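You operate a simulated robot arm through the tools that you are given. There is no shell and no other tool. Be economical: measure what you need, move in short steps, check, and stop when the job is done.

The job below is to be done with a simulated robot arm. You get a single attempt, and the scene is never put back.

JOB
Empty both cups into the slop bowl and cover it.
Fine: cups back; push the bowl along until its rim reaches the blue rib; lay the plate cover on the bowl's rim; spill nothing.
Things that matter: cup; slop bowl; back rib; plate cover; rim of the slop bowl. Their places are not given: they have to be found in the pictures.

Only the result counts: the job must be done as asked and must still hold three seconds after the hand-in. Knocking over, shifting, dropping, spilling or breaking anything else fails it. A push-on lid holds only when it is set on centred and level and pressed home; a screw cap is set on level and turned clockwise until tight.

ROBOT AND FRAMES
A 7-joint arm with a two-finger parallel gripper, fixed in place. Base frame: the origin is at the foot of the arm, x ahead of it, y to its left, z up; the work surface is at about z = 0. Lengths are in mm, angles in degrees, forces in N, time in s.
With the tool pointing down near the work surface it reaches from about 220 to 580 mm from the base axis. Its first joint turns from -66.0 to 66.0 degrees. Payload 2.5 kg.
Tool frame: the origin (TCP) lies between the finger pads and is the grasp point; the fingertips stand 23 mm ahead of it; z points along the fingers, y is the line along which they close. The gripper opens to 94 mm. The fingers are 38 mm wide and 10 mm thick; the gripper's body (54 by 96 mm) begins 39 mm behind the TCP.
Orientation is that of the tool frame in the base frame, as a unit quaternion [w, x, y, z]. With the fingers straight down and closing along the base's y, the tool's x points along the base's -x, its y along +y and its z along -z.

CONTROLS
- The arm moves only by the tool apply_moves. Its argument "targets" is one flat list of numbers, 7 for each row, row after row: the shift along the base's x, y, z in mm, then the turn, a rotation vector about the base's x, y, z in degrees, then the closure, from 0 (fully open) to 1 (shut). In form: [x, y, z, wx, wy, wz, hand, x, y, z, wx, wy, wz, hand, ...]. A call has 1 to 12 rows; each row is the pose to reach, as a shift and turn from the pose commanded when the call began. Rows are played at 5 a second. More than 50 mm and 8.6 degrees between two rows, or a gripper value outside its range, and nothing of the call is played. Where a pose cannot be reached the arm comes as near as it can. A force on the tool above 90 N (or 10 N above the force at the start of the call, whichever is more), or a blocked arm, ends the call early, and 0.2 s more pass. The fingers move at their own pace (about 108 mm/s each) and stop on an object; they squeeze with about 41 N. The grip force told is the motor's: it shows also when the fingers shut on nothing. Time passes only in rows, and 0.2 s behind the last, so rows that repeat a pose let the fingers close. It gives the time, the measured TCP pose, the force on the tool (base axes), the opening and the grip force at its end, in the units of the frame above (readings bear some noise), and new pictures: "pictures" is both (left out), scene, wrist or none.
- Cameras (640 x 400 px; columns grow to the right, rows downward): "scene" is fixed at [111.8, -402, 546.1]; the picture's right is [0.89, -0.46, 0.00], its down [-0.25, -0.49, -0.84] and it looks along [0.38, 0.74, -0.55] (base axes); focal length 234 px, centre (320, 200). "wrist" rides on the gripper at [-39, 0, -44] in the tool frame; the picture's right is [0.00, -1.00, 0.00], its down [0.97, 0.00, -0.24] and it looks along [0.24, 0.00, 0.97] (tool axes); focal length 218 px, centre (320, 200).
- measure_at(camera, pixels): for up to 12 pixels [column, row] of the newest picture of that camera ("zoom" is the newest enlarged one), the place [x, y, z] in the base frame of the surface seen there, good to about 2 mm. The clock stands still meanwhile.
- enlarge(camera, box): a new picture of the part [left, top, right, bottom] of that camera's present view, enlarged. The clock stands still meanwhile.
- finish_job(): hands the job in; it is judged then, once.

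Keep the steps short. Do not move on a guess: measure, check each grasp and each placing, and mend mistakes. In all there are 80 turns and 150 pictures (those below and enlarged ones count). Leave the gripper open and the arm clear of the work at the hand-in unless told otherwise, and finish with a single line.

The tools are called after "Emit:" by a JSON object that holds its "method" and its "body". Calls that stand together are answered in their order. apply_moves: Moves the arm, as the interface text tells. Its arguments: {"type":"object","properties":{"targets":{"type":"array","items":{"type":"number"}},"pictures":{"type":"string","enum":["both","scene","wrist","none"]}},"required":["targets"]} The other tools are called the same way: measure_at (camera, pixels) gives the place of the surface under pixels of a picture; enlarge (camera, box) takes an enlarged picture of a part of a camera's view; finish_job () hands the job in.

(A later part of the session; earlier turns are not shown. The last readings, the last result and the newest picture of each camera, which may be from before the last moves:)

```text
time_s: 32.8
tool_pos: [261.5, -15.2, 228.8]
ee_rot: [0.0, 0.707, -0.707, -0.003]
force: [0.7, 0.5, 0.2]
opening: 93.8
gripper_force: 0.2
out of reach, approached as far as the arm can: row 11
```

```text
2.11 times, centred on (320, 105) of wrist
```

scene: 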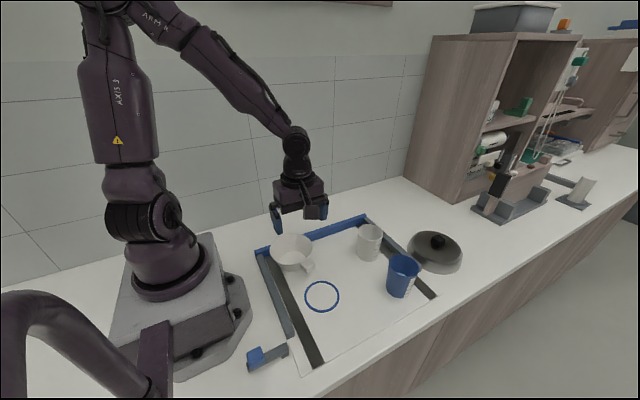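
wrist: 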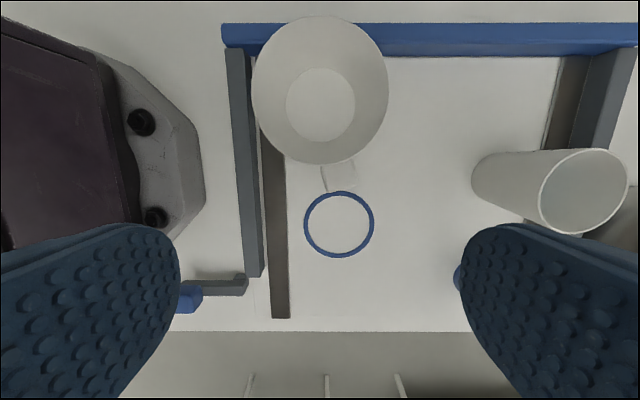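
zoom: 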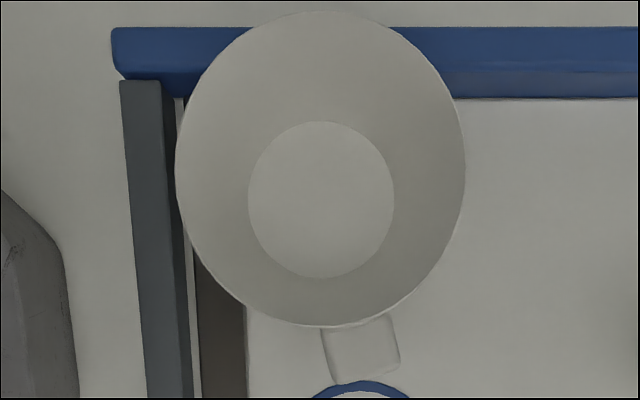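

Bowl: centre (260,70), level, turned about 15° with the handle at about (280,−2). Closing on the handle will also square it up. I descend over the handle and close gently.

Emit:
{"method": "apply_moves", "body": {"targets": [10, 2, -45, 0, 0, 0, 0, 18.5, 3, -90, 0, 0, 0, 0, 18.5, 3, -130, 0, 0, 0, 0, 18.5, 3, -160, 0, 0, 0, 0, 18.5, 3, -181, 0, 0, 0, 0, 18.5, 3, -181, 0, 0, 0, 0.2, 18.5, 3, -181, 0, 0, 0, 0.4, 18.5, 3, -181, 0, 0, 0, 0.55, 18.5, 3, -181, 0, 0, 0, 0.65, 18.5, 3, -181, 0, 0, 0, 1, 18.5, 3, -181, 0, 0, 0, 1]}}

```text
time_s: 35.2
tool_pos: [280.7, -14.3, 47.7]
ee_rot: [-0.001, -0.707, 0.707, -0.002]
force: [-3.2, -14.8, 2.1]
opening: 37.9
gripper_force: 40.7
```

scene: 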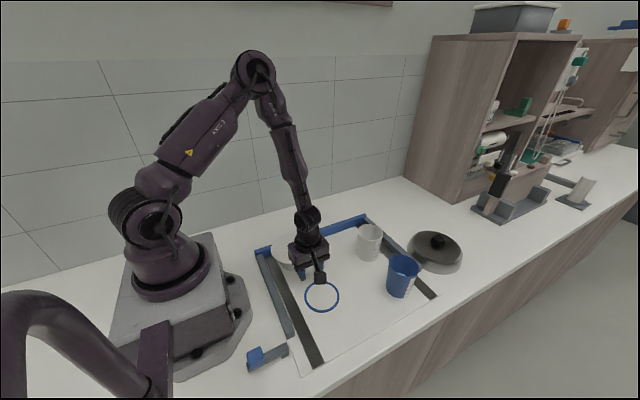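
wrist: 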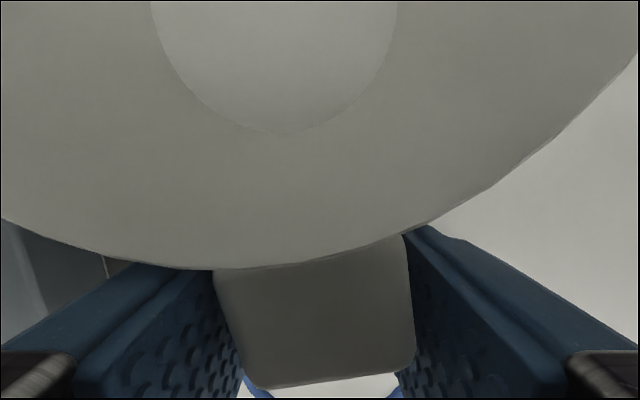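

The hold is partly squared; the bowl is pressing on the rib (force y −15). I ease 7 mm off the rib, then slide +x.

Emit:
{"method": "apply_moves", "body": {"targets": [0, -3, 0, 0, 0, 0, 1, 0, -8, 0, 0, 0, 0, 1, 3, -14, 0, 0, 0, 0, 1, 10, -18, 0, 0, 0, 0, 1, 18, -18, 0, 0, 0, 0, 1, 26, -18, 0, 0, 0, 0, 1, 34, -18, 0, 0, 0, 0, 1, 41, -18, 0, 0, 0, 0, 1, 46, -18, 0, 0, 0, 0, 1, 48, -18, 0, 0, 0, 0, 1, 48, -18, 0, 0, 0, 0, 1]}}

```text
time_s: 37.6
tool_pos: [328.7, -29.0, 49.4]
ee_rot: [-0.001, 0.708, -0.707, -0.001]
force: [0.2, 0.4, -0.6]
opening: 33.5
gripper_force: 41.0
```

scene: 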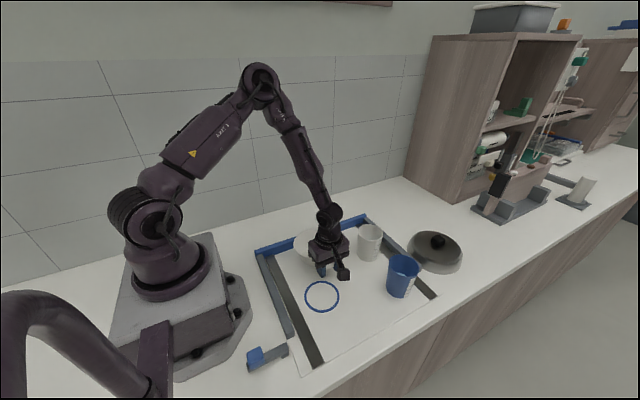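
wrist: 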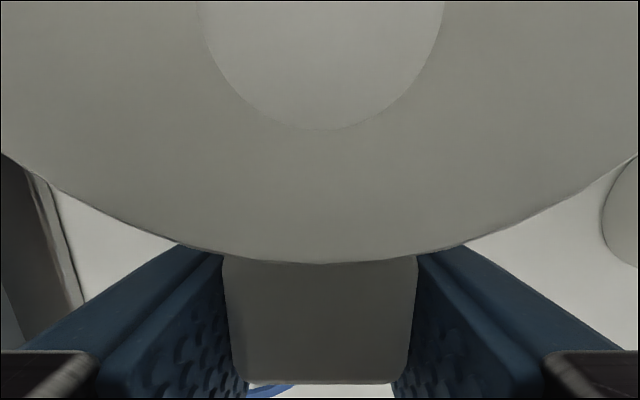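

Squared again (opening 33.5). I measure the near rim to find the bowl's y.

Emit:
{"method": "measure_at", "body": {"camera": "wrist", "pixels": [[320, 261], [320, 258], [320, 325], [320, 380], [60, 187], [600, 178], [320, 60]]}}

Emit:
{"method": "enlarge", "body": {"camera": "scene", "box": [270, 215, 350, 275]}}

```text
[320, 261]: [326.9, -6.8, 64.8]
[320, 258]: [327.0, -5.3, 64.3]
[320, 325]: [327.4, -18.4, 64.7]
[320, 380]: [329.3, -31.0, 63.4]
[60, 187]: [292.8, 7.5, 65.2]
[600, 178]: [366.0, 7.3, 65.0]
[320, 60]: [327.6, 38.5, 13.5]
```

```text
6.67 times, centred on (310, 245) of scene
```

zoom: 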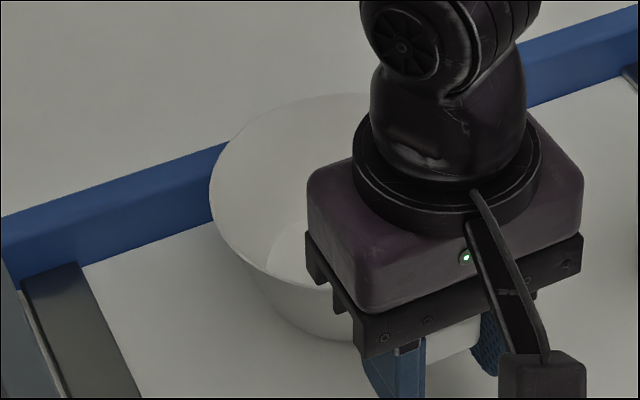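

The bowl hangs about 2 mm up, centre y≈53.5. I lower 2 mm, slide +9.5 mm to the rib, open and rise.

Emit:
{"method": "apply_moves", "body": {"targets": [0, 0, -2.5, 0, 0, 0, 1, 0, 3, -2.5, 0, 0, 0, 1, 0, 6, -2.5, 0, 0, 0, 1, 0, 9, -2.5, 0, 0, 0, 1, 0, 9, -2.5, 0, 0, 0, 1, 0, 9, -2.5, 0, 0, 0, 0.6, 0, 9, -2.5, 0, 0, 0, 0.3, 0, 9, 10, 0, 0, 0, 0.3, 0, 9, 50, 0, 0, 0, 0.2, 0, 9, 95, 0, 0, 0, 0, 0, 9, 140, 0, 0, 0, 0, 0, 9, 170, 0, 0, 0, 0], "pictures": "wrist"}}

```text
time_s: 40.2
tool_pos: [328.5, -21.2, 221.5]
ee_rot: [0.0, -0.707, 0.707, 0.0]
force: [0.0, 0.1, 0.2]
opening: 94.0
gripper_force: 0.0
```

wrist: 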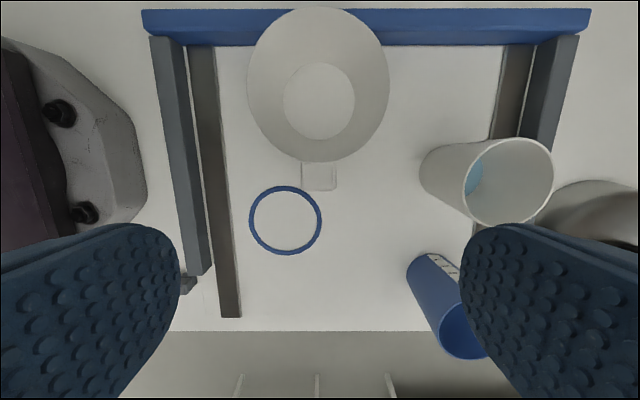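

Emit:
{"method": "measure_at", "body": {"camera": "wrist", "pixels": [[318, 8], [318, 11], [249, 83], [388, 83], [318, 160], [318, 178], [318, 100], [200, 43], [450, 44]]}}

```text
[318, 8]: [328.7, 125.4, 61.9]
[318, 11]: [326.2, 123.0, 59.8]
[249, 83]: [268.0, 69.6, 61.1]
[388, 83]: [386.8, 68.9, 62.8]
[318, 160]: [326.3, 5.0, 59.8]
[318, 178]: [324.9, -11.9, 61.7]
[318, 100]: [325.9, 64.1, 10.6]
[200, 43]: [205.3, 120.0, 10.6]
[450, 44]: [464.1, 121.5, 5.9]
```

The bowl is at centre (328,~65), rim about 3–4 mm over the rib's face, level. Next I turn to the cup approach pose again (azimuth 40°, 40° down).

Emit:
{"method": "apply_moves", "body": {"targets": [10, -4, 0, 5.19, -2.42, -5.19, 0, 20, -9, 0, 10.38, -4.84, -10.38, 0, 29, -13, 0, 15.57, -7.27, -15.57, 0, 39, -18, 0, 20.76, -9.69, -20.76, 0, 49, -22, 0, 25.94, -12.11, -25.94, 0, 59, -27, 0, 31.13, -14.53, -31.13, 0, 68, -31, 0, 36.32, -16.96, -36.32, 0, 78, -36, -10, 41.51, -19.38, -41.51, 0, 88, -40, -25, 46.7, -21.8, -46.7, 0, 88, -40, -65, 46.7, -21.8, -46.7, 0, 88, -40, -108, 46.7, -21.8, -46.7, 0, 88, -40, -108, 46.7, -21.8, -46.7, 0], "pictures": "wrist"}}

```text
time_s: 42.8
tool_pos: [414.8, -60.0, 111.9]
ee_rot: [0.398, -0.31, 0.851, 0.144]
force: [0.9, -0.6, -0.7]
opening: 94.0
gripper_force: 0.0
```

wrist: 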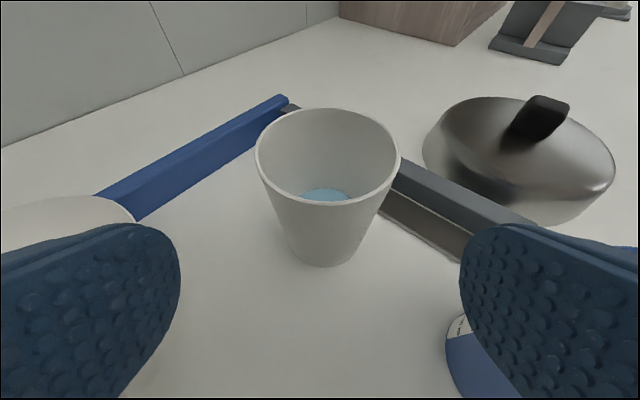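

The cup is well placed between the fingers. In I go to 15 mm short of the cup axis at z≈61, then close.

Emit:
{"method": "apply_moves", "body": {"targets": [10, 7, -10, 0, 0, 0, 0, 20, 15, -21, 0, 0, 0, 0, 30, 23, -31, 0, 0, 0, 0, 40, 31, -42, 0, 0, 0, 0, 48.5, 38, -51, 0, 0, 0, 0, 48.5, 38, -51, 0, 0, 0, 0.15, 48.5, 38, -51, 0, 0, 0, 0.25, 48.5, 38, -51, 0, 0, 0, 0.4, 48.5, 38, -51, 0, 0, 0, 1, 48.5, 38, -51, 0, 0, 0, 1, 48.5, 38, -51, 0, 0, 0, 1], "pictures": "wrist"}}

Emit:
{"method": "measure_at", "body": {"camera": "wrist", "pixels": [[320, 100], [200, 100], [440, 100], [317, 300]]}}

```text
time_s: 45.2
tool_pos: [464.6, -22.1, 61.9]
ee_rot: [0.397, -0.31, 0.851, 0.145]
force: [0.7, 0.1, 0.4]
opening: 66.4
gripper_force: 40.9
```

wrist: 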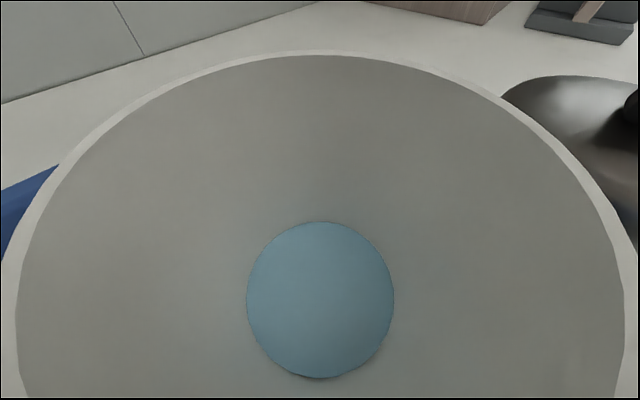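

```text
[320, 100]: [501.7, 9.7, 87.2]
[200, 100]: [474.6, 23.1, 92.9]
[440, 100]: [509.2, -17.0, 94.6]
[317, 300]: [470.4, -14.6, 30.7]
```

Now it holds the body (66.4 instead of 69.4, which was only the rim). I lift slowly and check for slip.

Emit:
{"method": "apply_moves", "body": {"targets": [0, 0, 2, 0, 0, 0, 1, 0, 0, 5, 0, 0, 0, 1, 0, 0, 10, 0, 0, 0, 1, 0, 0, 15, 0, 0, 0, 1, 0, 0, 21, 0, 0, 0, 1, 0, 0, 27, 0, 0, 0, 1, 0, 0, 33, 0, 0, 0, 1, 0, 0, 37, 0, 0, 0, 1, 0, 0, 40, 0, 0, 0, 1, 0, 0, 40, 0, 0, 0, 1]}}

Emit:
{"method": "measure_at", "body": {"camera": "wrist", "pixels": [[320, 53], [317, 300], [610, 200], [30, 220]]}}

```text
time_s: 47.4
tool_pos: [462.1, -21.9, 101.1]
ee_rot: [0.397, -0.309, 0.852, 0.144]
force: [0.8, 0.2, -0.9]
opening: 66.4
gripper_force: 41.3
```

scene: 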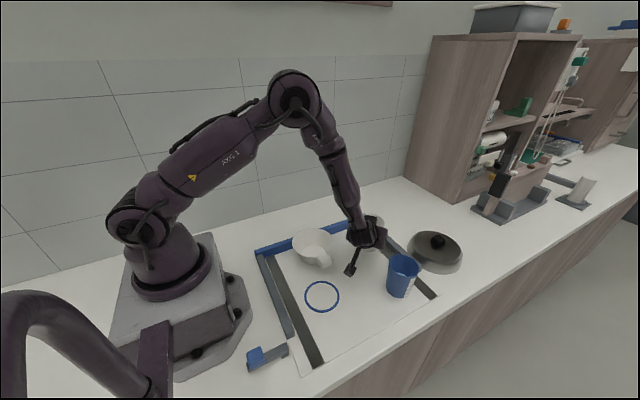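
wrist: 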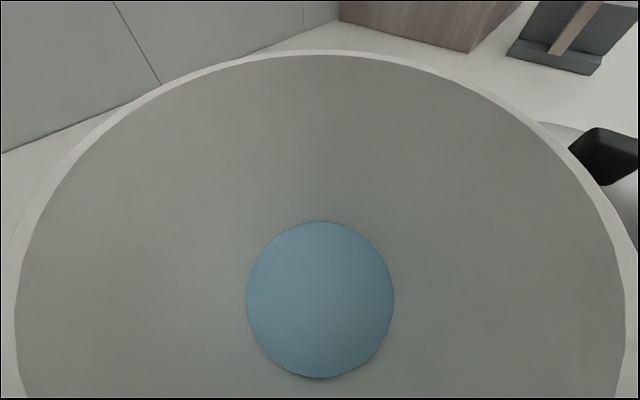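

```text
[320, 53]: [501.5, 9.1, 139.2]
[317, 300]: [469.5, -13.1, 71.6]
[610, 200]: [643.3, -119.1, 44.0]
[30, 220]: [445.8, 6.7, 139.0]
```

No slip: the rim is at TCP+38 as expected. I lift on and carry it upright to TCP (346,39,160), the pouring start, with the bottom at z≈105, well above the bowl.

Emit:
{"method": "apply_moves", "body": {"targets": [0, 0, 8, 0, 0, 0, 1, 0, 0, 20, 0, 0, 0, 1, 0, 0, 35, 0, 0, 0, 1, 0, 0, 50, 0, 0, 0, 1, -6, 3, 58, 0, 0, 0, 1, -22, 11, 60, 0, 0, 0, 1, -40, 21, 60, 0, 0, 0, 1, -59, 31, 60, 0, 0, 0, 1, -78, 41, 60, 0, 0, 0, 1, -96, 51, 60, 0, 0, 0, 1, -110, 58, 60, 0, 0, 0, 1, -116, 61, 60, 0, 0, 0, 1]}}

Emit:
{"method": "enlarge", "body": {"camera": "scene", "box": [250, 180, 390, 290]}}

```text
time_s: 50.0
tool_pos: [348.4, 39.5, 161.2]
ee_rot: [0.397, -0.311, 0.852, 0.144]
force: [0.1, 1.0, -0.2]
opening: 66.4
gripper_force: 41.1
```

scene: 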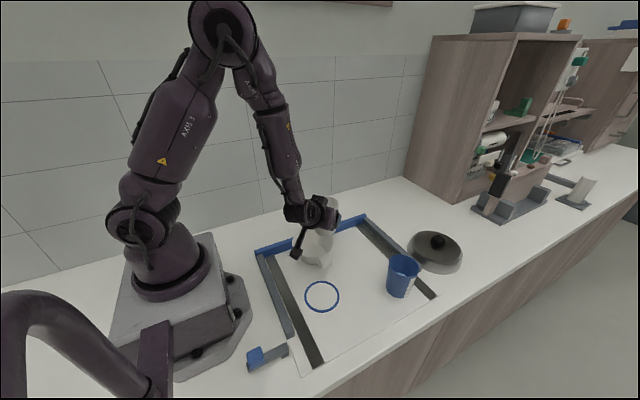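
wrist: 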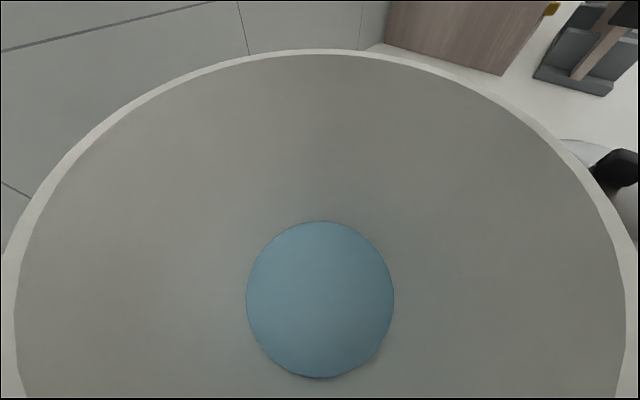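

```text
3.64 times, centred on (320, 235) of scene
```

zoom: 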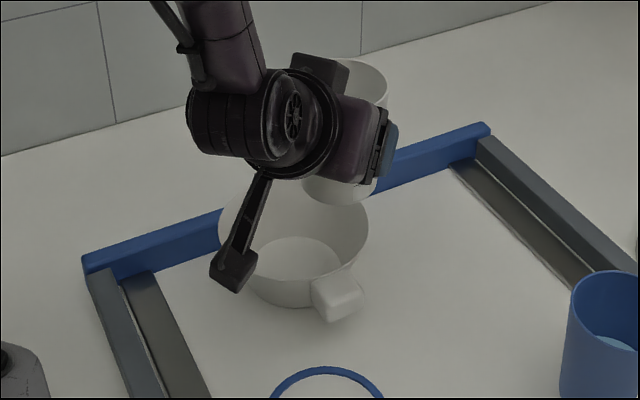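

Well clear and stable. I start tilting about an axis between the tool axis and horizontal, in 7.5° steps to 60°, and check.

Emit:
{"method": "apply_moves", "body": {"targets": [0, 0, 0, -5.4, -4.53, 2.57, 1, 0, 0, 0, -10.8, -9.06, 5.13, 1, 0, 0, 0, -16.2, -13.59, 7.7, 1, 0, 0, 0, -21.6, -18.12, 10.26, 1, 0, 0, 0, -27, -22.65, 12.83, 1, 0, 0, 0, -32.4, -27.18, 15.39, 1, 0, 0, 0, -37.8, -31.71, 17.96, 1, 0, 0, 0, -43.2, -36.24, 20.52, 1, 0, 0, 0, -43.2, -36.24, 20.52, 1]}}

Emit:
{"method": "enlarge", "body": {"camera": "scene", "box": [250, 180, 390, 290]}}

```text
time_s: 52.0
tool_pos: [352.1, 39.3, 159.7]
ee_rot: [0.464, -0.601, 0.616, -0.209]
force: [-0.1, -0.3, -1.2]
opening: 66.4
gripper_force: 40.9
out of reach, approached as far as the arm can: row 8, 9
```

scene: 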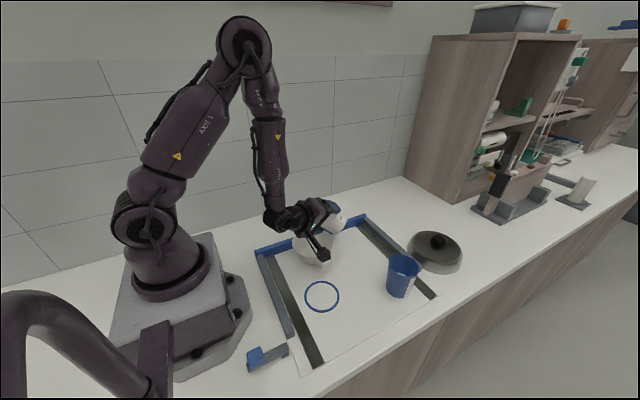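
wrist: 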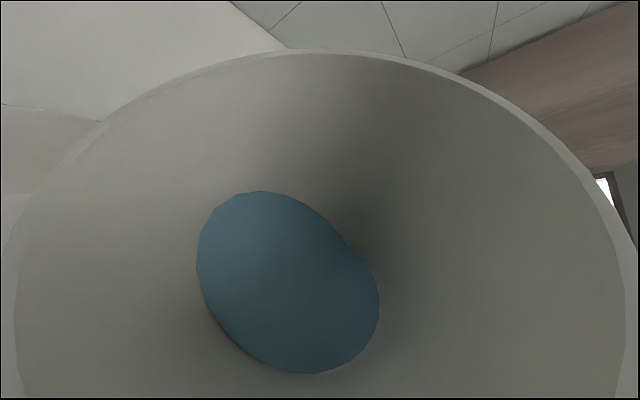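

```text
3.64 times, centred on (320, 235) of scene
```

zoom: 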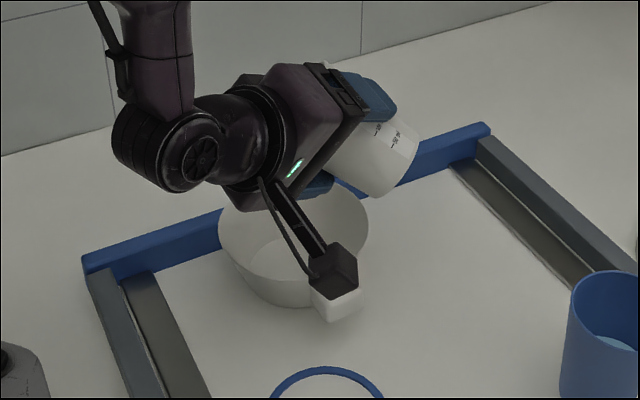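

The roll reached a joint limit near 57° (no water out yet). I tilt back upright; then I'll yaw the hand so the roll has enough range.

Emit:
{"method": "apply_moves", "body": {"targets": [0, 0, 0, 5.4, 4.53, -2.57, 1, 0, 0, 0, 10.8, 9.06, -5.13, 1, 0, 0, 0, 16.2, 13.59, -7.7, 1, 0, 0, 0, 21.6, 18.12, -10.26, 1, 0, 0, 0, 27, 22.65, -12.83, 1, 0, 0, 0, 32.4, 27.18, -15.39, 1, 0, 0, 0, 37.8, 31.71, -17.96, 1, 0, 0, 0, 43.2, 36.24, -20.52, 1, 0, 0, 0, 43.2, 36.24, -20.52, 1], "pictures": "none"}}

```text
time_s: 54.0
tool_pos: [351.5, 38.2, 160.1]
ee_rot: [0.397, -0.31, 0.852, 0.145]
force: [0.1, 0.5, -0.6]
opening: 66.3
gripper_force: 41.3
```

Upright again. Now I yaw −90° about z while moving to TCP (300,47).

Emit:
{"method": "apply_moves", "body": {"targets": [-4.5, 1, 1, 0, 0, -8.2, 1, -9, 2, 2, 0, 0, -16.4, 1, -13.5, 2, 3, 0, 0, -24.6, 1, -18, 3, 4, 0, 0, -32.8, 1, -22.5, 4, 5, 0, 0, -41, 1, -27, 5, 5, 0, 0, -49.2, 1, -31.5, 5, 5, 0, 0, -57.4, 1, -36, 6, 5, 0, 0, -65.6, 1, -41, 7, 5, 0, 0, -73.8, 1, -45.5, 7.5, 5, 0, 0, -82, 1, -50, 8, 5, 0, 0, -90, 1, -50, 8, 5, 0, 0, -90, 1]}}

Emit:
{"method": "enlarge", "body": {"camera": "scene", "box": [240, 160, 390, 280]}}

```text
time_s: 56.6
tool_pos: [301.9, 47.7, 164.2]
ee_rot: [0.383, 0.383, 0.821, -0.178]
force: [0.5, 0.3, -1.1]
opening: 66.2
gripper_force: 40.1
out of reach, approached as far as the arm can: row 3, 4, 5, 6, 7
```

scene: 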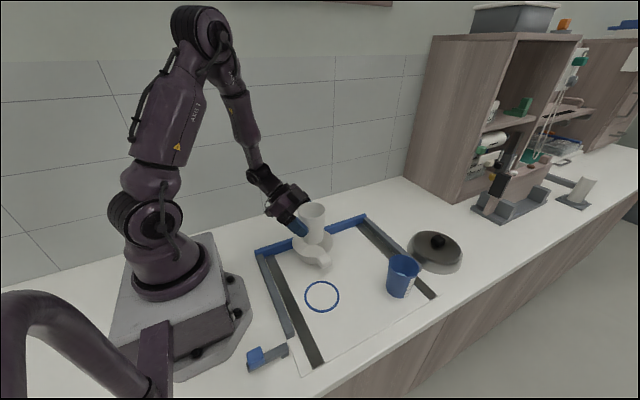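
wrist: 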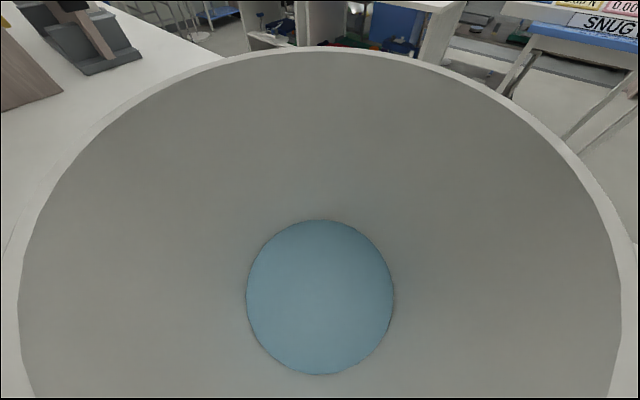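

```text
3.33 times, centred on (315, 220) of scene
```

zoom: 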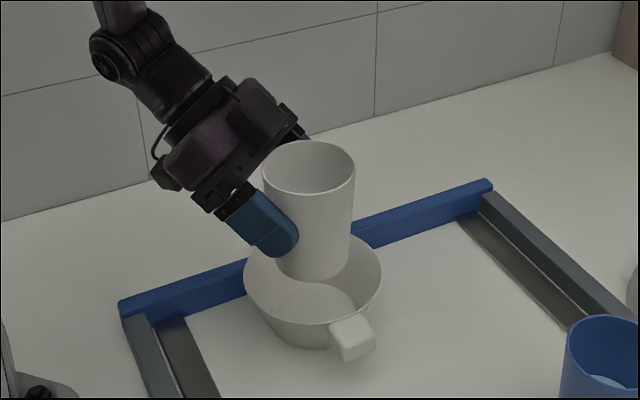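

A clear view now. I tilt by 60° about the new axis, cup mouth toward +x+y.

Emit:
{"method": "apply_moves", "body": {"targets": [0, 0, 0, -4.53, 5.4, 2.57, 1, 0, 0, 0, -9.06, 10.8, 5.13, 1, 0, 0, 0, -13.59, 16.2, 7.7, 1, 0, 0, 0, -18.12, 21.6, 10.26, 1, 0, 0, 0, -22.65, 27, 12.83, 1, 0, 0, 0, -27.18, 32.4, 15.39, 1, 0, 0, 0, -31.71, 37.8, 17.96, 1, 0, 0, 0, -36.24, 43.2, 20.52, 1, 0, 0, 0, -36.24, 43.2, 20.52, 1]}}

Emit:
{"method": "enlarge", "body": {"camera": "scene", "box": [240, 160, 390, 280]}}

```text
time_s: 58.6
tool_pos: [302.0, 46.5, 165.2]
ee_rot: [0.182, 0.01, 0.861, -0.475]
force: [0.1, -0.2, 0.1]
opening: 66.5
gripper_force: 41.1
```

scene: 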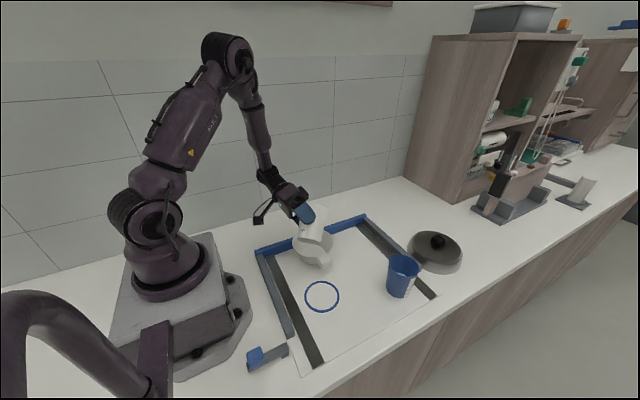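
wrist: 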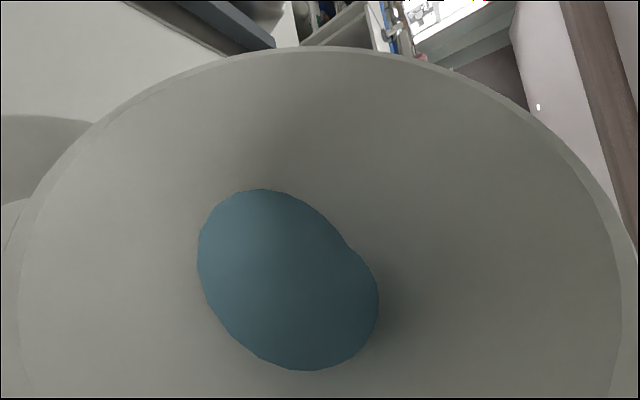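

```text
3.33 times, centred on (315, 220) of scene
```

zoom: 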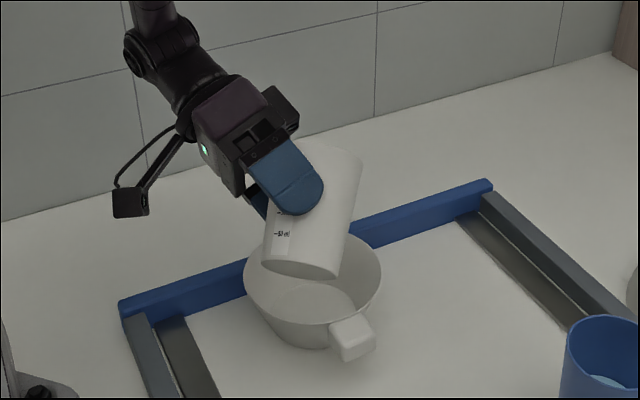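

No limits hit. I continue slowly, 5° per row, to 120°.

Emit:
{"method": "apply_moves", "body": {"targets": [0, 0, 0, -3.02, 3.6, 1.71, 1, 0, 0, 0, -6.04, 7.2, 3.42, 1, 0, 0, 0, -9.06, 10.8, 5.13, 1, 0, 0, 0, -12.08, 14.4, 6.84, 1, 0, 0, 0, -15.1, 18, 8.55, 1, 0, 0, 0, -18.12, 21.6, 10.26, 1, 0, 0, 0, -21.14, 25.2, 11.97, 1, 0, 0, 0, -24.16, 28.8, 13.68, 1, 0, 0, 0, -27.18, 32.4, 15.39, 1, 0, 0, 0, -30.2, 36, 17.1, 1, 0, 0, 0, -33.22, 39.6, 18.81, 1, 0, 0, 0, -36.24, 43.2, 20.52, 1]}}

Emit:
{"method": "enlarge", "body": {"camera": "scene", "box": [240, 160, 390, 280]}}

```text
time_s: 61.2
tool_pos: [302.8, 47.2, 163.2]
ee_rot: [-0.067, -0.364, 0.669, -0.644]
force: [-0.7, -0.2, -0.1]
opening: 66.3
gripper_force: 40.9
```

scene: 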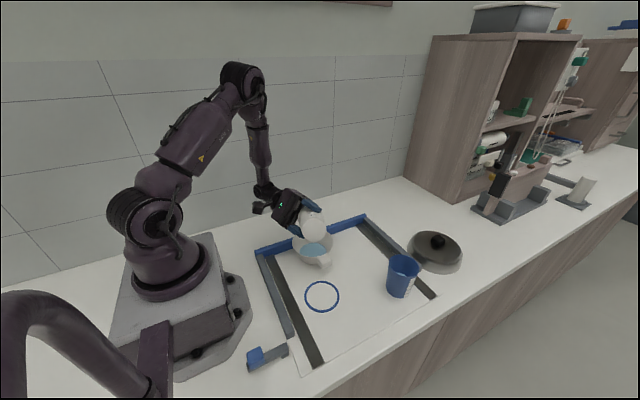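
wrist: 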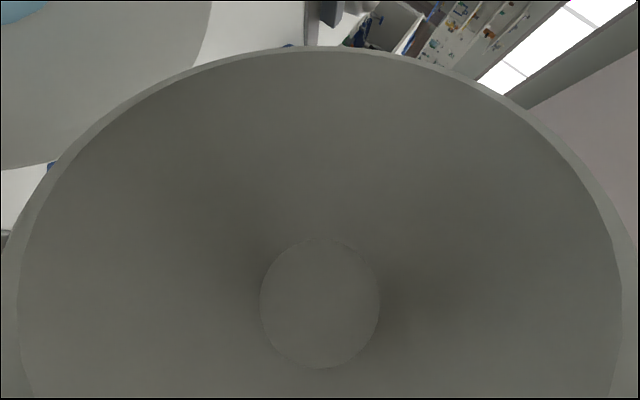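

```text
3.33 times, centred on (315, 220) of scene
```

zoom: 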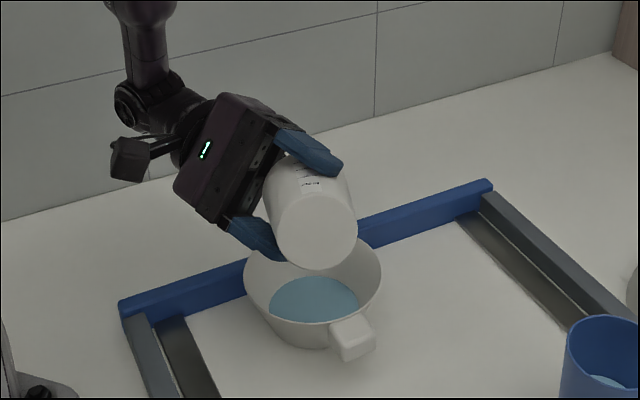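

The water is in the bowl and the cup is empty. I tip 10° more to drain, then start turning back.

Emit:
{"method": "apply_moves", "body": {"targets": [0, 0, 0, -3.02, 3.6, 1.71, 1, 0, 0, 0, -6.04, 7.2, 3.42, 1, 0, 0, 0, -6.04, 7.2, 3.42, 1, 0, 0, 0, -1.21, 1.44, 0.68, 1, 0, 0, 0, 3.62, -4.32, -2.05, 1, 0, 0, 0, 8.46, -10.08, -4.79, 1, 0, 0, 0, 13.29, -15.84, -7.52, 1, 0, 0, 0, 18.12, -21.6, -10.26, 1, 0, 0, 0, 22.95, -27.36, -13, 1, 0, 0, 0, 27.78, -33.12, -15.73, 1, 0, 0, 0, 32.62, -38.88, -18.47, 1, 0, 0, 0, 36.24, -43.2, -20.52, 1], "pictures": "none"}}

Emit:
{"method": "apply_moves", "body": {"targets": [0, 0, 0, 4.53, -5.4, -2.57, 1, 0, 0, 0, 9.06, -10.8, -5.13, 1, 0, 0, 0, 13.59, -16.2, -7.7, 1, 0, 0, 0, 18.12, -21.6, -10.26, 1, 0, 0, 0, 22.65, -27, -12.83, 1, 0, 0, 0, 27.18, -32.4, -15.39, 1, 0, 0, 0, 31.71, -37.8, -17.96, 1, 0, 0, 0, 36.24, -43.2, -20.52, 1, 0, 0, 0, 36.24, -43.2, -20.52, 1], "pictures": "none"}}

Emit:
{"method": "apply_moves", "body": {"targets": [4.5, -1, 0, 0, 0, 8.2, 1, 9, -2, 0, 0, 0, 16.4, 1, 13.5, -2, 0, 0, 0, 24.6, 1, 18, -3, 0, 0, 0, 32.8, 1, 22.5, -4, 0, 0, 0, 41, 1, 27, -5, 0, 0, 0, 49.2, 1, 31.5, -5, 0, 0, 0, 57.4, 1, 36, -6, 0, 0, 0, 65.6, 1, 41, -7, 0, 0, 0, 73.8, 1, 45.5, -7.5, 0, 0, 0, 82, 1, 50, -8, 0, 0, 0, 90, 1, 50, -8, 0, 0, 0, 90, 1]}}

```text
time_s: 63.8
tool_pos: [302.3, 46.2, 165.0]
ee_rot: [0.182, 0.012, 0.861, -0.475]
force: [0.0, 0.3, -0.3]
opening: 66.3
gripper_force: 41.1
```

```text
time_s: 65.8
tool_pos: [302.0, 46.8, 165.0]
ee_rot: [0.384, 0.383, 0.821, -0.177]
force: [0.3, -1.4, -0.6]
opening: 66.5
gripper_force: 41.4
```

```text
time_s: 68.4
tool_pos: [351.2, 39.4, 163.8]
ee_rot: [0.396, -0.311, 0.852, 0.145]
force: [1.1, 0.6, 0.4]
opening: 66.3
gripper_force: 41.7
out of reach, approached as far as the arm can: row 4, 5, 6, 7, 8
```

scene: 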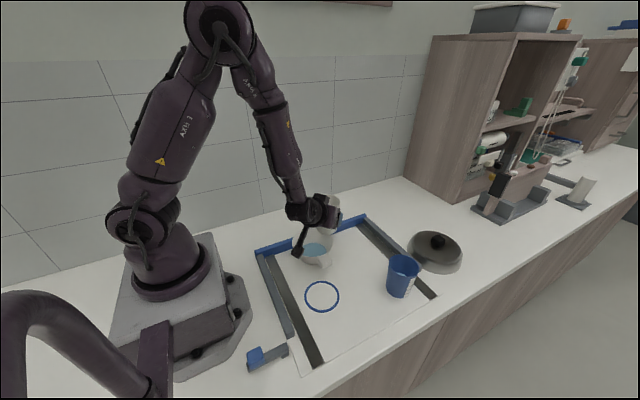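
wrist: 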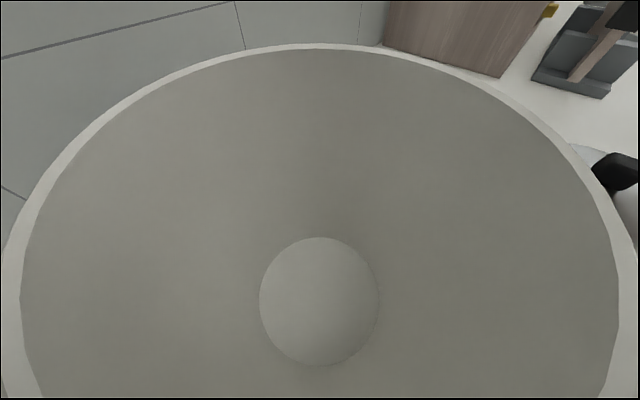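

The cup is upright and empty. I carry it back to its place and lower it to just on the board.

Emit:
{"method": "apply_moves", "body": {"targets": [15, -8, 0, 0, 0, 0, 1, 40, -21, 0, 0, 0, 0, 1, 65, -34, 0, 0, 0, 0, 1, 90, -47, 0, 0, 0, 0, 1, 110, -58, 0, 0, 0, 0, 1, 116, -61, -10, 0, 0, 0, 1, 116, -61, -40, 0, 0, 0, 1, 116, -61, -70, 0, 0, 0, 1, 116, -61, -90, 0, 0, 0, 1, 116, -61, -99, 0, 0, 0, 1, 116, -61, -103, 0, 0, 0, 1, 116, -61, -103, 0, 0, 0, 1], "pictures": "wrist"}}

Emit:
{"method": "measure_at", "body": {"camera": "wrist", "pixels": [[320, 46], [320, 48], [130, 104], [500, 104], [320, 300]]}}

```text
time_s: 71.0
tool_pos: [468.7, -22.1, 62.0]
ee_rot: [0.397, -0.31, 0.852, 0.145]
force: [0.2, -0.4, -0.1]
opening: 66.0
gripper_force: 41.6
```

wrist: 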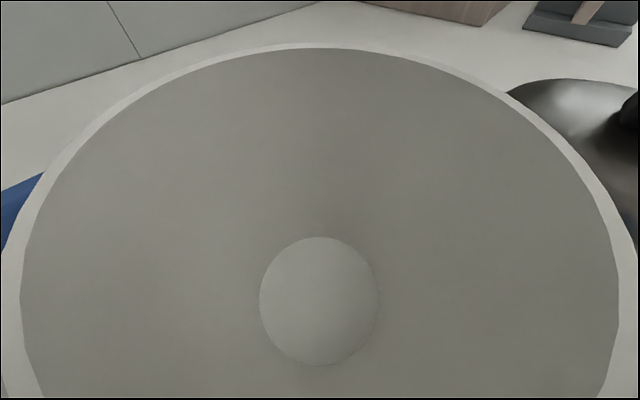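

```text
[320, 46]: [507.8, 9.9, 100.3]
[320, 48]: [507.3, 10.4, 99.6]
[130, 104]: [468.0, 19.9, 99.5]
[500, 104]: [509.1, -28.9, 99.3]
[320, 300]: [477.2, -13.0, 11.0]
```

The cup hangs about 1.5 mm high and ~5 mm too far in x. I correct by −5.5 in x, lower 2 mm, open, and retract along the tool axis.

Emit:
{"method": "apply_moves", "body": {"targets": [-3, 0, 0, 0, 0, 0, 1, -5.5, 0, 0, 0, 0, 0, 1, -5.5, 0, -2, 0, 0, 0, 1, -5.5, 0, -2, 0, 0, 0, 1, -5.5, 0, -2, 0, 0, 0, 0.6, -5.5, 0, -2, 0, 0, 0, 0.2, -5.5, 0, -2, 0, 0, 0, 0, -17, -10, 11, 0, 0, 0, 0, -29, -20, 24, 0, 0, 0, 0, -46, -34, 43, 0, 0, 0, 0, -64, -49, 62, 0, 0, 0, 0, -64, -49, 62, 0, 0, 0, 0]}}

Emit:
{"method": "measure_at", "body": {"camera": "wrist", "pixels": [[330, 128], [330, 228], [262, 185], [397, 185]]}}

```text
time_s: 73.6
tool_pos: [404.3, -71.3, 123.6]
ee_rot: [0.397, -0.309, 0.852, 0.144]
force: [0.7, -0.2, 0.3]
opening: 94.0
gripper_force: 0.1
```

scene: 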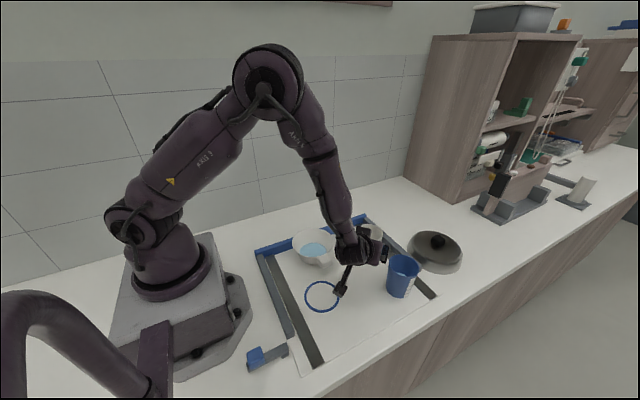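
wrist: 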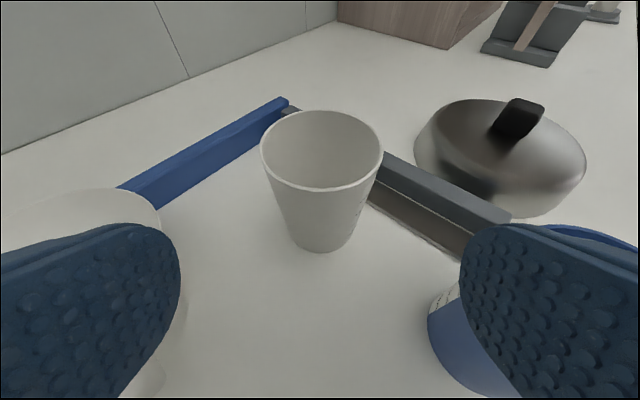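

```text
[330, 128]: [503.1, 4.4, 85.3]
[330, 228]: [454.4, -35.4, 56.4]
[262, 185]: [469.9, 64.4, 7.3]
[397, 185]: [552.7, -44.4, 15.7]
```

The white cup stands back at (476,−12). Next the blue cup: I rise, yaw to azimuth 0, and come to a pre-grasp behind it at about (396,−150,125).

Emit:
{"method": "apply_moves", "body": {"targets": [-10, 0, 35, 0, 0, 0, 0, -20, -5, 65, 0, 0, 0, 0, -30, -20, 70, 0, 0, -8, 0, -30, -35, 70, 0, 0, -16, 0, -30, -50, 70, 0, 0, -24, 0, -30, -65, 70, 0, 0, -32, 0, -30, -79, 70, 0, 0, -40, 0, -20, -79, 40, 0, 0, -40, 0, -8, -79, 5, 0, 0, -40, 0, -8, -79, 5, 0, 0, -40, 0], "pictures": "wrist"}}

```text
time_s: 75.8
tool_pos: [396.6, -150.9, 126.7]
ee_rot: [0.423, 0.001, 0.906, 0.0]
force: [0.6, -0.4, -0.1]
opening: 94.1
gripper_force: 0.0
```

wrist: 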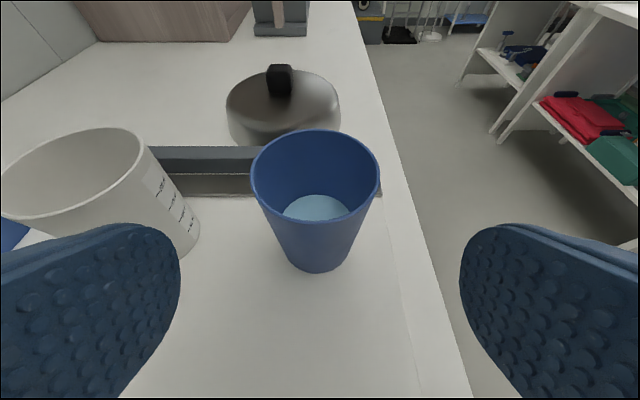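

Emit:
{"method": "measure_at", "body": {"camera": "wrist", "pixels": [[253, 180], [379, 180], [316, 131], [316, 217], [316, 270], [318, 205], [190, 250], [145, 140]]}}

```text
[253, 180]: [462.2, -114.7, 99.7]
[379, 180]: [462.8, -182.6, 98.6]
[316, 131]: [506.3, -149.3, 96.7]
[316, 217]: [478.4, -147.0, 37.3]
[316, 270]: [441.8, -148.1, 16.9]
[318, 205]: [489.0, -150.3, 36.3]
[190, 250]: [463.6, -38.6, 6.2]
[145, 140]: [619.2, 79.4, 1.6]
```

Blue cup centre (472,−148.7), water surface at z 37. I go in to 15 mm short of the axis at z≈61 and close.

Emit:
{"method": "apply_moves", "body": {"targets": [0, 2, -8, 0, 0, 0, 0, 4, 2, -16, 0, 0, 0, 0, 16, 2, -28, 0, 0, 0, 0, 30, 2, -40, 0, 0, 0, 0, 45, 2, -53, 0, 0, 0, 0, 60, 2, -66, 0, 0, 0, 0, 60, 2, -66, 0, 0, 0, 0.15, 60, 2, -66, 0, 0, 0, 0.25, 60, 2, -66, 0, 0, 0, 0.4, 60, 2, -66, 0, 0, 0, 1, 60, 2, -66, 0, 0, 0, 1, 60, 2, -66, 0, 0, 0, 1], "pictures": "wrist"}}

Emit:
{"method": "measure_at", "body": {"camera": "wrist", "pixels": [[320, 53], [320, 60], [130, 110], [500, 110], [317, 300]]}}

```text
time_s: 78.4
tool_pos: [455.8, -148.5, 62.5]
ee_rot: [0.422, 0.0, 0.906, 0.0]
force: [0.3, -0.2, 0.0]
opening: 67.2
gripper_force: 40.7
```

wrist: 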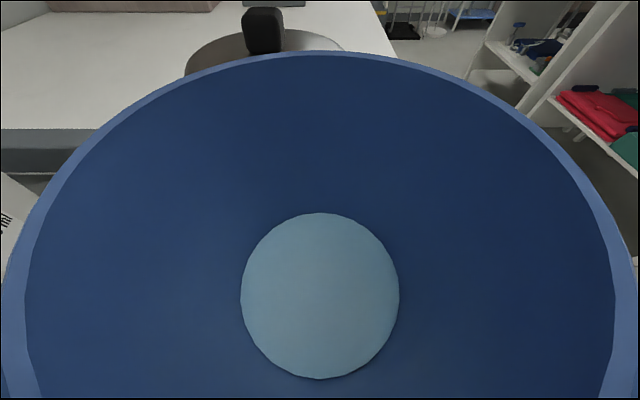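

```text
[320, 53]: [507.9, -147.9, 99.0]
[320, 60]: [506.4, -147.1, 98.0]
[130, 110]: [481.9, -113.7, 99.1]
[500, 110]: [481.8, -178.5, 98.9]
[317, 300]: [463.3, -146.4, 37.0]
```

Gripped on the body (67.2), cup unmoved. I lift slowly.

Emit:
{"method": "apply_moves", "body": {"targets": [0, 0, 2, 0, 0, 0, 1, 0, 0, 6, 0, 0, 0, 1, 0, 0, 12, 0, 0, 0, 1, 0, 0, 19, 0, 0, 0, 1, 0, 0, 28, 0, 0, 0, 1, 0, 0, 38, 0, 0, 0, 1, 0, 0, 50, 0, 0, 0, 1, 0, 0, 62, 0, 0, 0, 1, 0, 0, 74, 0, 0, 0, 1, 0, 0, 86, 0, 0, 0, 1, 0, 0, 96, 0, 0, 0, 1, 0, 0, 100, 0, 0, 0, 1], "pictures": "wrist"}}

Emit:
{"method": "measure_at", "body": {"camera": "wrist", "pixels": [[320, 53], [320, 58], [317, 300]]}}

```text
time_s: 81.0
tool_pos: [455.5, -149.1, 164.0]
ee_rot: [0.423, 0.001, 0.906, 0.0]
force: [0.2, 0.2, 0.3]
opening: 67.1
gripper_force: 41.2
```

wrist: 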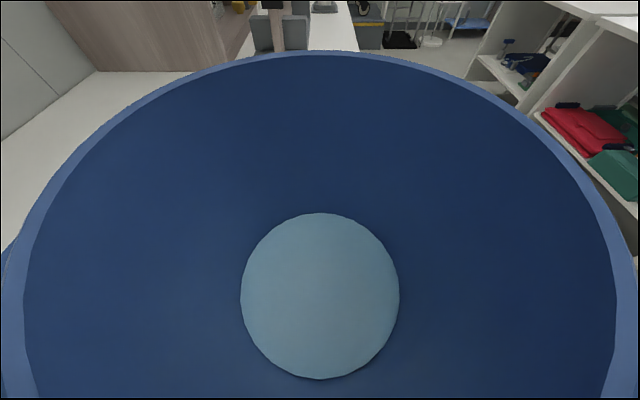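

```text
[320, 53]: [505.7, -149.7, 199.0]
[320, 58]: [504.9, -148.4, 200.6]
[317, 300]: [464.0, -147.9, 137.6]
```

The cup is held firmly. I carry it upright to the pouring place TCP (302,47,164), yawing to azimuth −50°.

Emit:
{"method": "apply_moves", "body": {"targets": [-6, 8, 0, 0, 0, -2, 1, -18, 24, 0, 0, 0, -6, 1, -32, 41, 0, 0, 0, -10.5, 1, -46, 59, 0, 0, 0, -15, 1, -61, 78, 0, 0, 0, -20, 1, -77, 98, 0, 0, 0, -25, 1, -92, 118, 0, 0, 0, -30, 1, -107, 137, 0, 0, 0, -35, 1, -121, 155, 0, 0, 0, -39.5, 1, -135, 172, 0, 0, 0, -44, 1, -147, 188, 0, 0, 0, -48, 1, -153.5, 196, 0, 0, 0, -50, 1]}}

Emit:
{"method": "enlarge", "body": {"camera": "scene", "box": [240, 160, 390, 280]}}

```text
time_s: 83.6
tool_pos: [302.1, 47.5, 162.9]
ee_rot: [0.382, 0.384, 0.821, -0.179]
force: [-0.3, -1.3, -0.1]
opening: 67.3
gripper_force: 41.5
```

scene: 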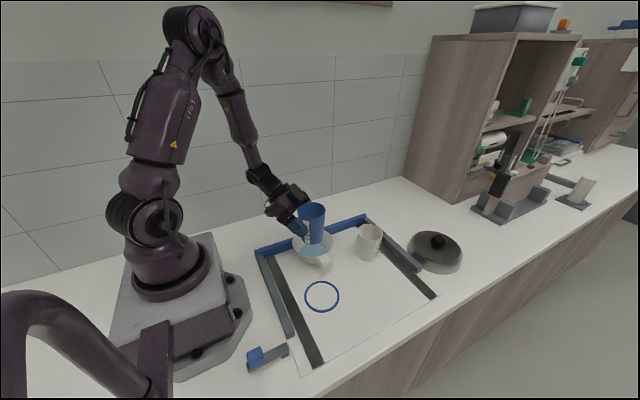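
wrist: 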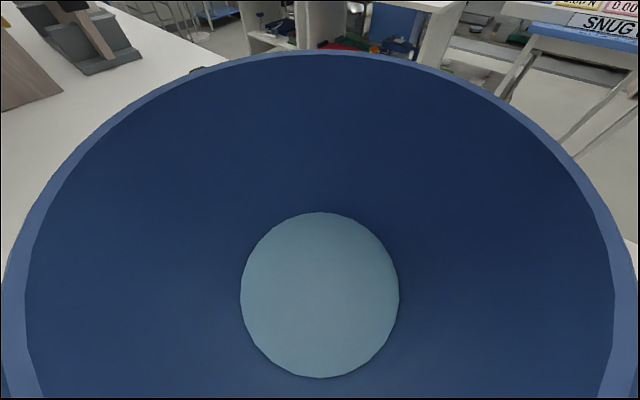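

```text
3.33 times, centred on (315, 220) of scene
```

zoom: 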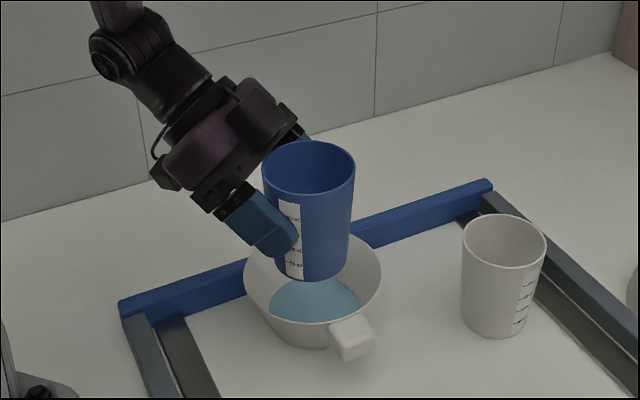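

Same pouring pose as before. I tilt 60°, then slowly to 120°.

Emit:
{"method": "apply_moves", "body": {"targets": [0, 0, 0, -3.62, 4.32, 2.05, 1, 0, 0, 0, -7.25, 8.64, 4.1, 1, 0, 0, 0, -10.87, 12.96, 6.16, 1, 0, 0, 0, -14.5, 17.28, 8.21, 1, 0, 0, 0, -18.12, 21.6, 10.26, 1, 0, 0, 0, -21.74, 25.92, 12.31, 1, 0, 0, 0, -25.37, 30.24, 14.36, 1, 0, 0, 0, -28.99, 34.56, 16.42, 1, 0, 0, 0, -32.62, 38.88, 18.47, 1, 0, 0, 0, -36.24, 43.2, 20.52, 1], "pictures": "none"}}

Emit:
{"method": "apply_moves", "body": {"targets": [0, 0, 0, -3.02, 3.6, 1.71, 1, 0, 0, 0, -6.04, 7.2, 3.42, 1, 0, 0, 0, -9.06, 10.8, 5.13, 1, 0, 0, 0, -12.08, 14.4, 6.84, 1, 0, 0, 0, -15.1, 18, 8.55, 1, 0, 0, 0, -18.12, 21.6, 10.26, 1, 0, 0, 0, -21.14, 25.2, 11.97, 1, 0, 0, 0, -24.16, 28.8, 13.68, 1, 0, 0, 0, -27.18, 32.4, 15.39, 1, 0, 0, 0, -30.2, 36, 17.1, 1, 0, 0, 0, -33.22, 39.6, 18.81, 1, 0, 0, 0, -36.24, 43.2, 20.52, 1]}}

Emit:
{"method": "enlarge", "body": {"camera": "scene", "box": [240, 160, 390, 280]}}

```text
time_s: 85.8
tool_pos: [302.8, 46.7, 163.5]
ee_rot: [0.181, 0.011, 0.861, -0.476]
force: [-0.6, -0.3, -1.3]
opening: 67.5
gripper_force: 40.9
```

```text
time_s: 88.4
tool_pos: [303.3, 47.7, 162.6]
ee_rot: [-0.067, -0.364, 0.669, -0.644]
force: [-0.4, -0.2, -0.1]
opening: 67.2
gripper_force: 40.8
```

scene: 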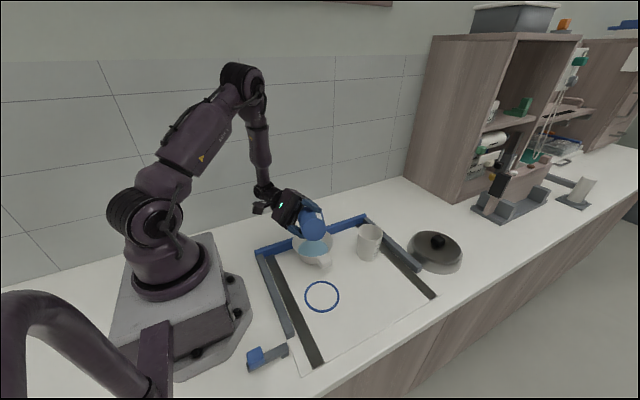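
wrist: 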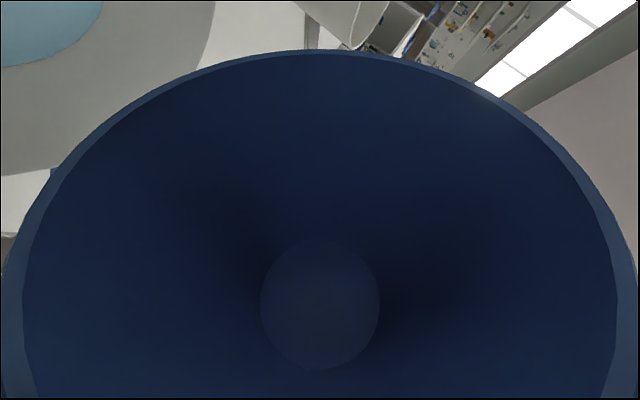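

```text
3.33 times, centred on (315, 220) of scene
```

zoom: 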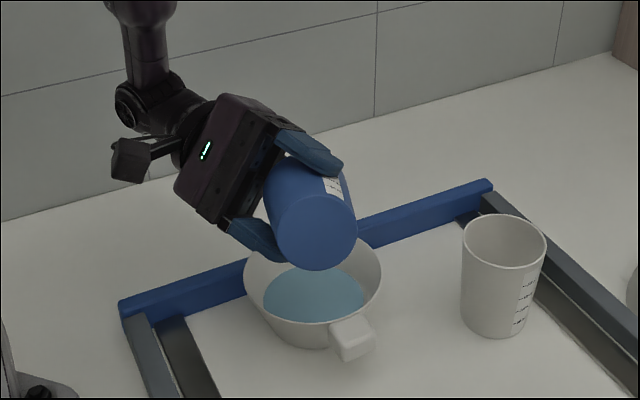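

Both cups' water is in the bowl with nothing spilled. I drain 10° more, then reverse everything back to upright and over the blue cup's place.

Emit:
{"method": "apply_moves", "body": {"targets": [0, 0, 0, -3.02, 3.6, 1.71, 1, 0, 0, 0, -6.04, 7.2, 3.42, 1, 0, 0, 0, -6.04, 7.2, 3.42, 1, 0, 0, 0, -1.21, 1.44, 0.68, 1, 0, 0, 0, 3.62, -4.32, -2.05, 1, 0, 0, 0, 8.46, -10.08, -4.79, 1, 0, 0, 0, 13.29, -15.84, -7.52, 1, 0, 0, 0, 18.12, -21.6, -10.26, 1, 0, 0, 0, 22.95, -27.36, -13, 1, 0, 0, 0, 27.78, -33.12, -15.73, 1, 0, 0, 0, 32.62, -38.88, -18.47, 1, 0, 0, 0, 36.24, -43.2, -20.52, 1], "pictures": "none"}}

Emit:
{"method": "apply_moves", "body": {"targets": [0, 0, 0, 4.53, -5.4, -2.57, 1, 0, 0, 0, 9.06, -10.8, -5.13, 1, 0, 0, 0, 13.59, -16.2, -7.7, 1, 0, 0, 0, 18.12, -21.6, -10.26, 1, 0, 0, 0, 22.65, -27, -12.83, 1, 0, 0, 0, 27.18, -32.4, -15.39, 1, 0, 0, 0, 31.71, -37.8, -17.96, 1, 0, 0, 0, 36.24, -43.2, -20.52, 1, 0, 0, 0, 36.24, -43.2, -20.52, 1], "pictures": "none"}}

Emit:
{"method": "apply_moves", "body": {"targets": [6.5, -8, 0, 0, 0, 2, 1, 18.5, -24, 0, 0, 0, 6, 1, 32.5, -41, 0, 0, 0, 10.5, 1, 46.5, -59, 0, 0, 0, 15, 1, 61.5, -78, 0, 0, 0, 20, 1, 77, -98, 0, 0, 0, 25, 1, 92, -118, 0, 0, 0, 30, 1, 107, -137, 0, 0, 0, 35, 1, 121, -155, 0, 0, 0, 39.5, 1, 135, -172, 0, 0, 0, 44, 1, 147, -188, 0, 0, 0, 48, 1, 153.5, -196, 0, 0, 0, 50, 1], "pictures": "none"}}

Emit:
{"method": "apply_moves", "body": {"targets": [0, 0, -15, 0, 0, 0, 1, 0, 0, -35, 0, 0, 0, 1, 0, 0, -55, 0, 0, 0, 1, 0, 0, -75, 0, 0, 0, 1, 0, 0, -88, 0, 0, 0, 1, 0, 0, -94, 0, 0, 0, 1, 0, 0, -97, 0, 0, 0, 1, 0, 0, -97, 0, 0, 0, 1], "pictures": "wrist"}}

Emit:
{"method": "measure_at", "body": {"camera": "wrist", "pixels": [[320, 53], [320, 58], [130, 110], [500, 110], [317, 300]]}}

```text
time_s: 91.0
tool_pos: [301.8, 47.5, 162.5]
ee_rot: [0.183, 0.012, 0.861, -0.475]
force: [-0.1, -1.0, -1.1]
opening: 67.2
gripper_force: 41.0
```

```text
time_s: 93.0
tool_pos: [303.2, 46.8, 163.8]
ee_rot: [0.383, 0.383, 0.821, -0.178]
force: [0.3, 0.5, -0.5]
opening: 67.3
gripper_force: 40.8
```

```text
time_s: 95.6
tool_pos: [456.4, -150.2, 164.1]
ee_rot: [0.423, -0.001, 0.906, 0.001]
force: [-0.6, -0.3, -0.7]
opening: 67.2
gripper_force: 41.3
```

```text
time_s: 97.4
tool_pos: [456.1, -147.9, 65.5]
ee_rot: [0.423, 0.0, 0.906, 0.0]
force: [1.1, 0.1, -0.1]
opening: 66.9
gripper_force: 41.3
```

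wrist: 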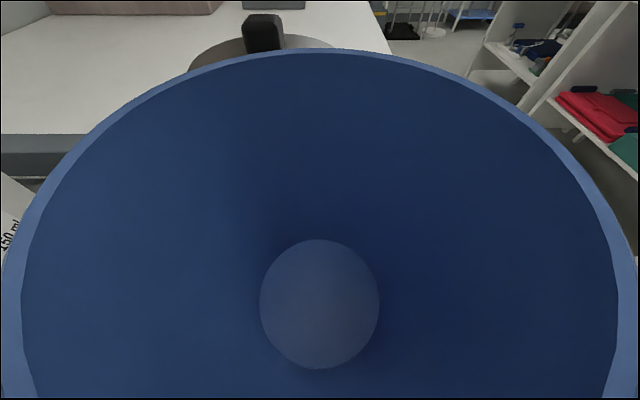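

```text
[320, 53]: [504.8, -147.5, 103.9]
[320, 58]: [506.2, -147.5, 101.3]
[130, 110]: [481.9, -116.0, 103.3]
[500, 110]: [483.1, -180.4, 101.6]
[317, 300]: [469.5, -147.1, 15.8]
```

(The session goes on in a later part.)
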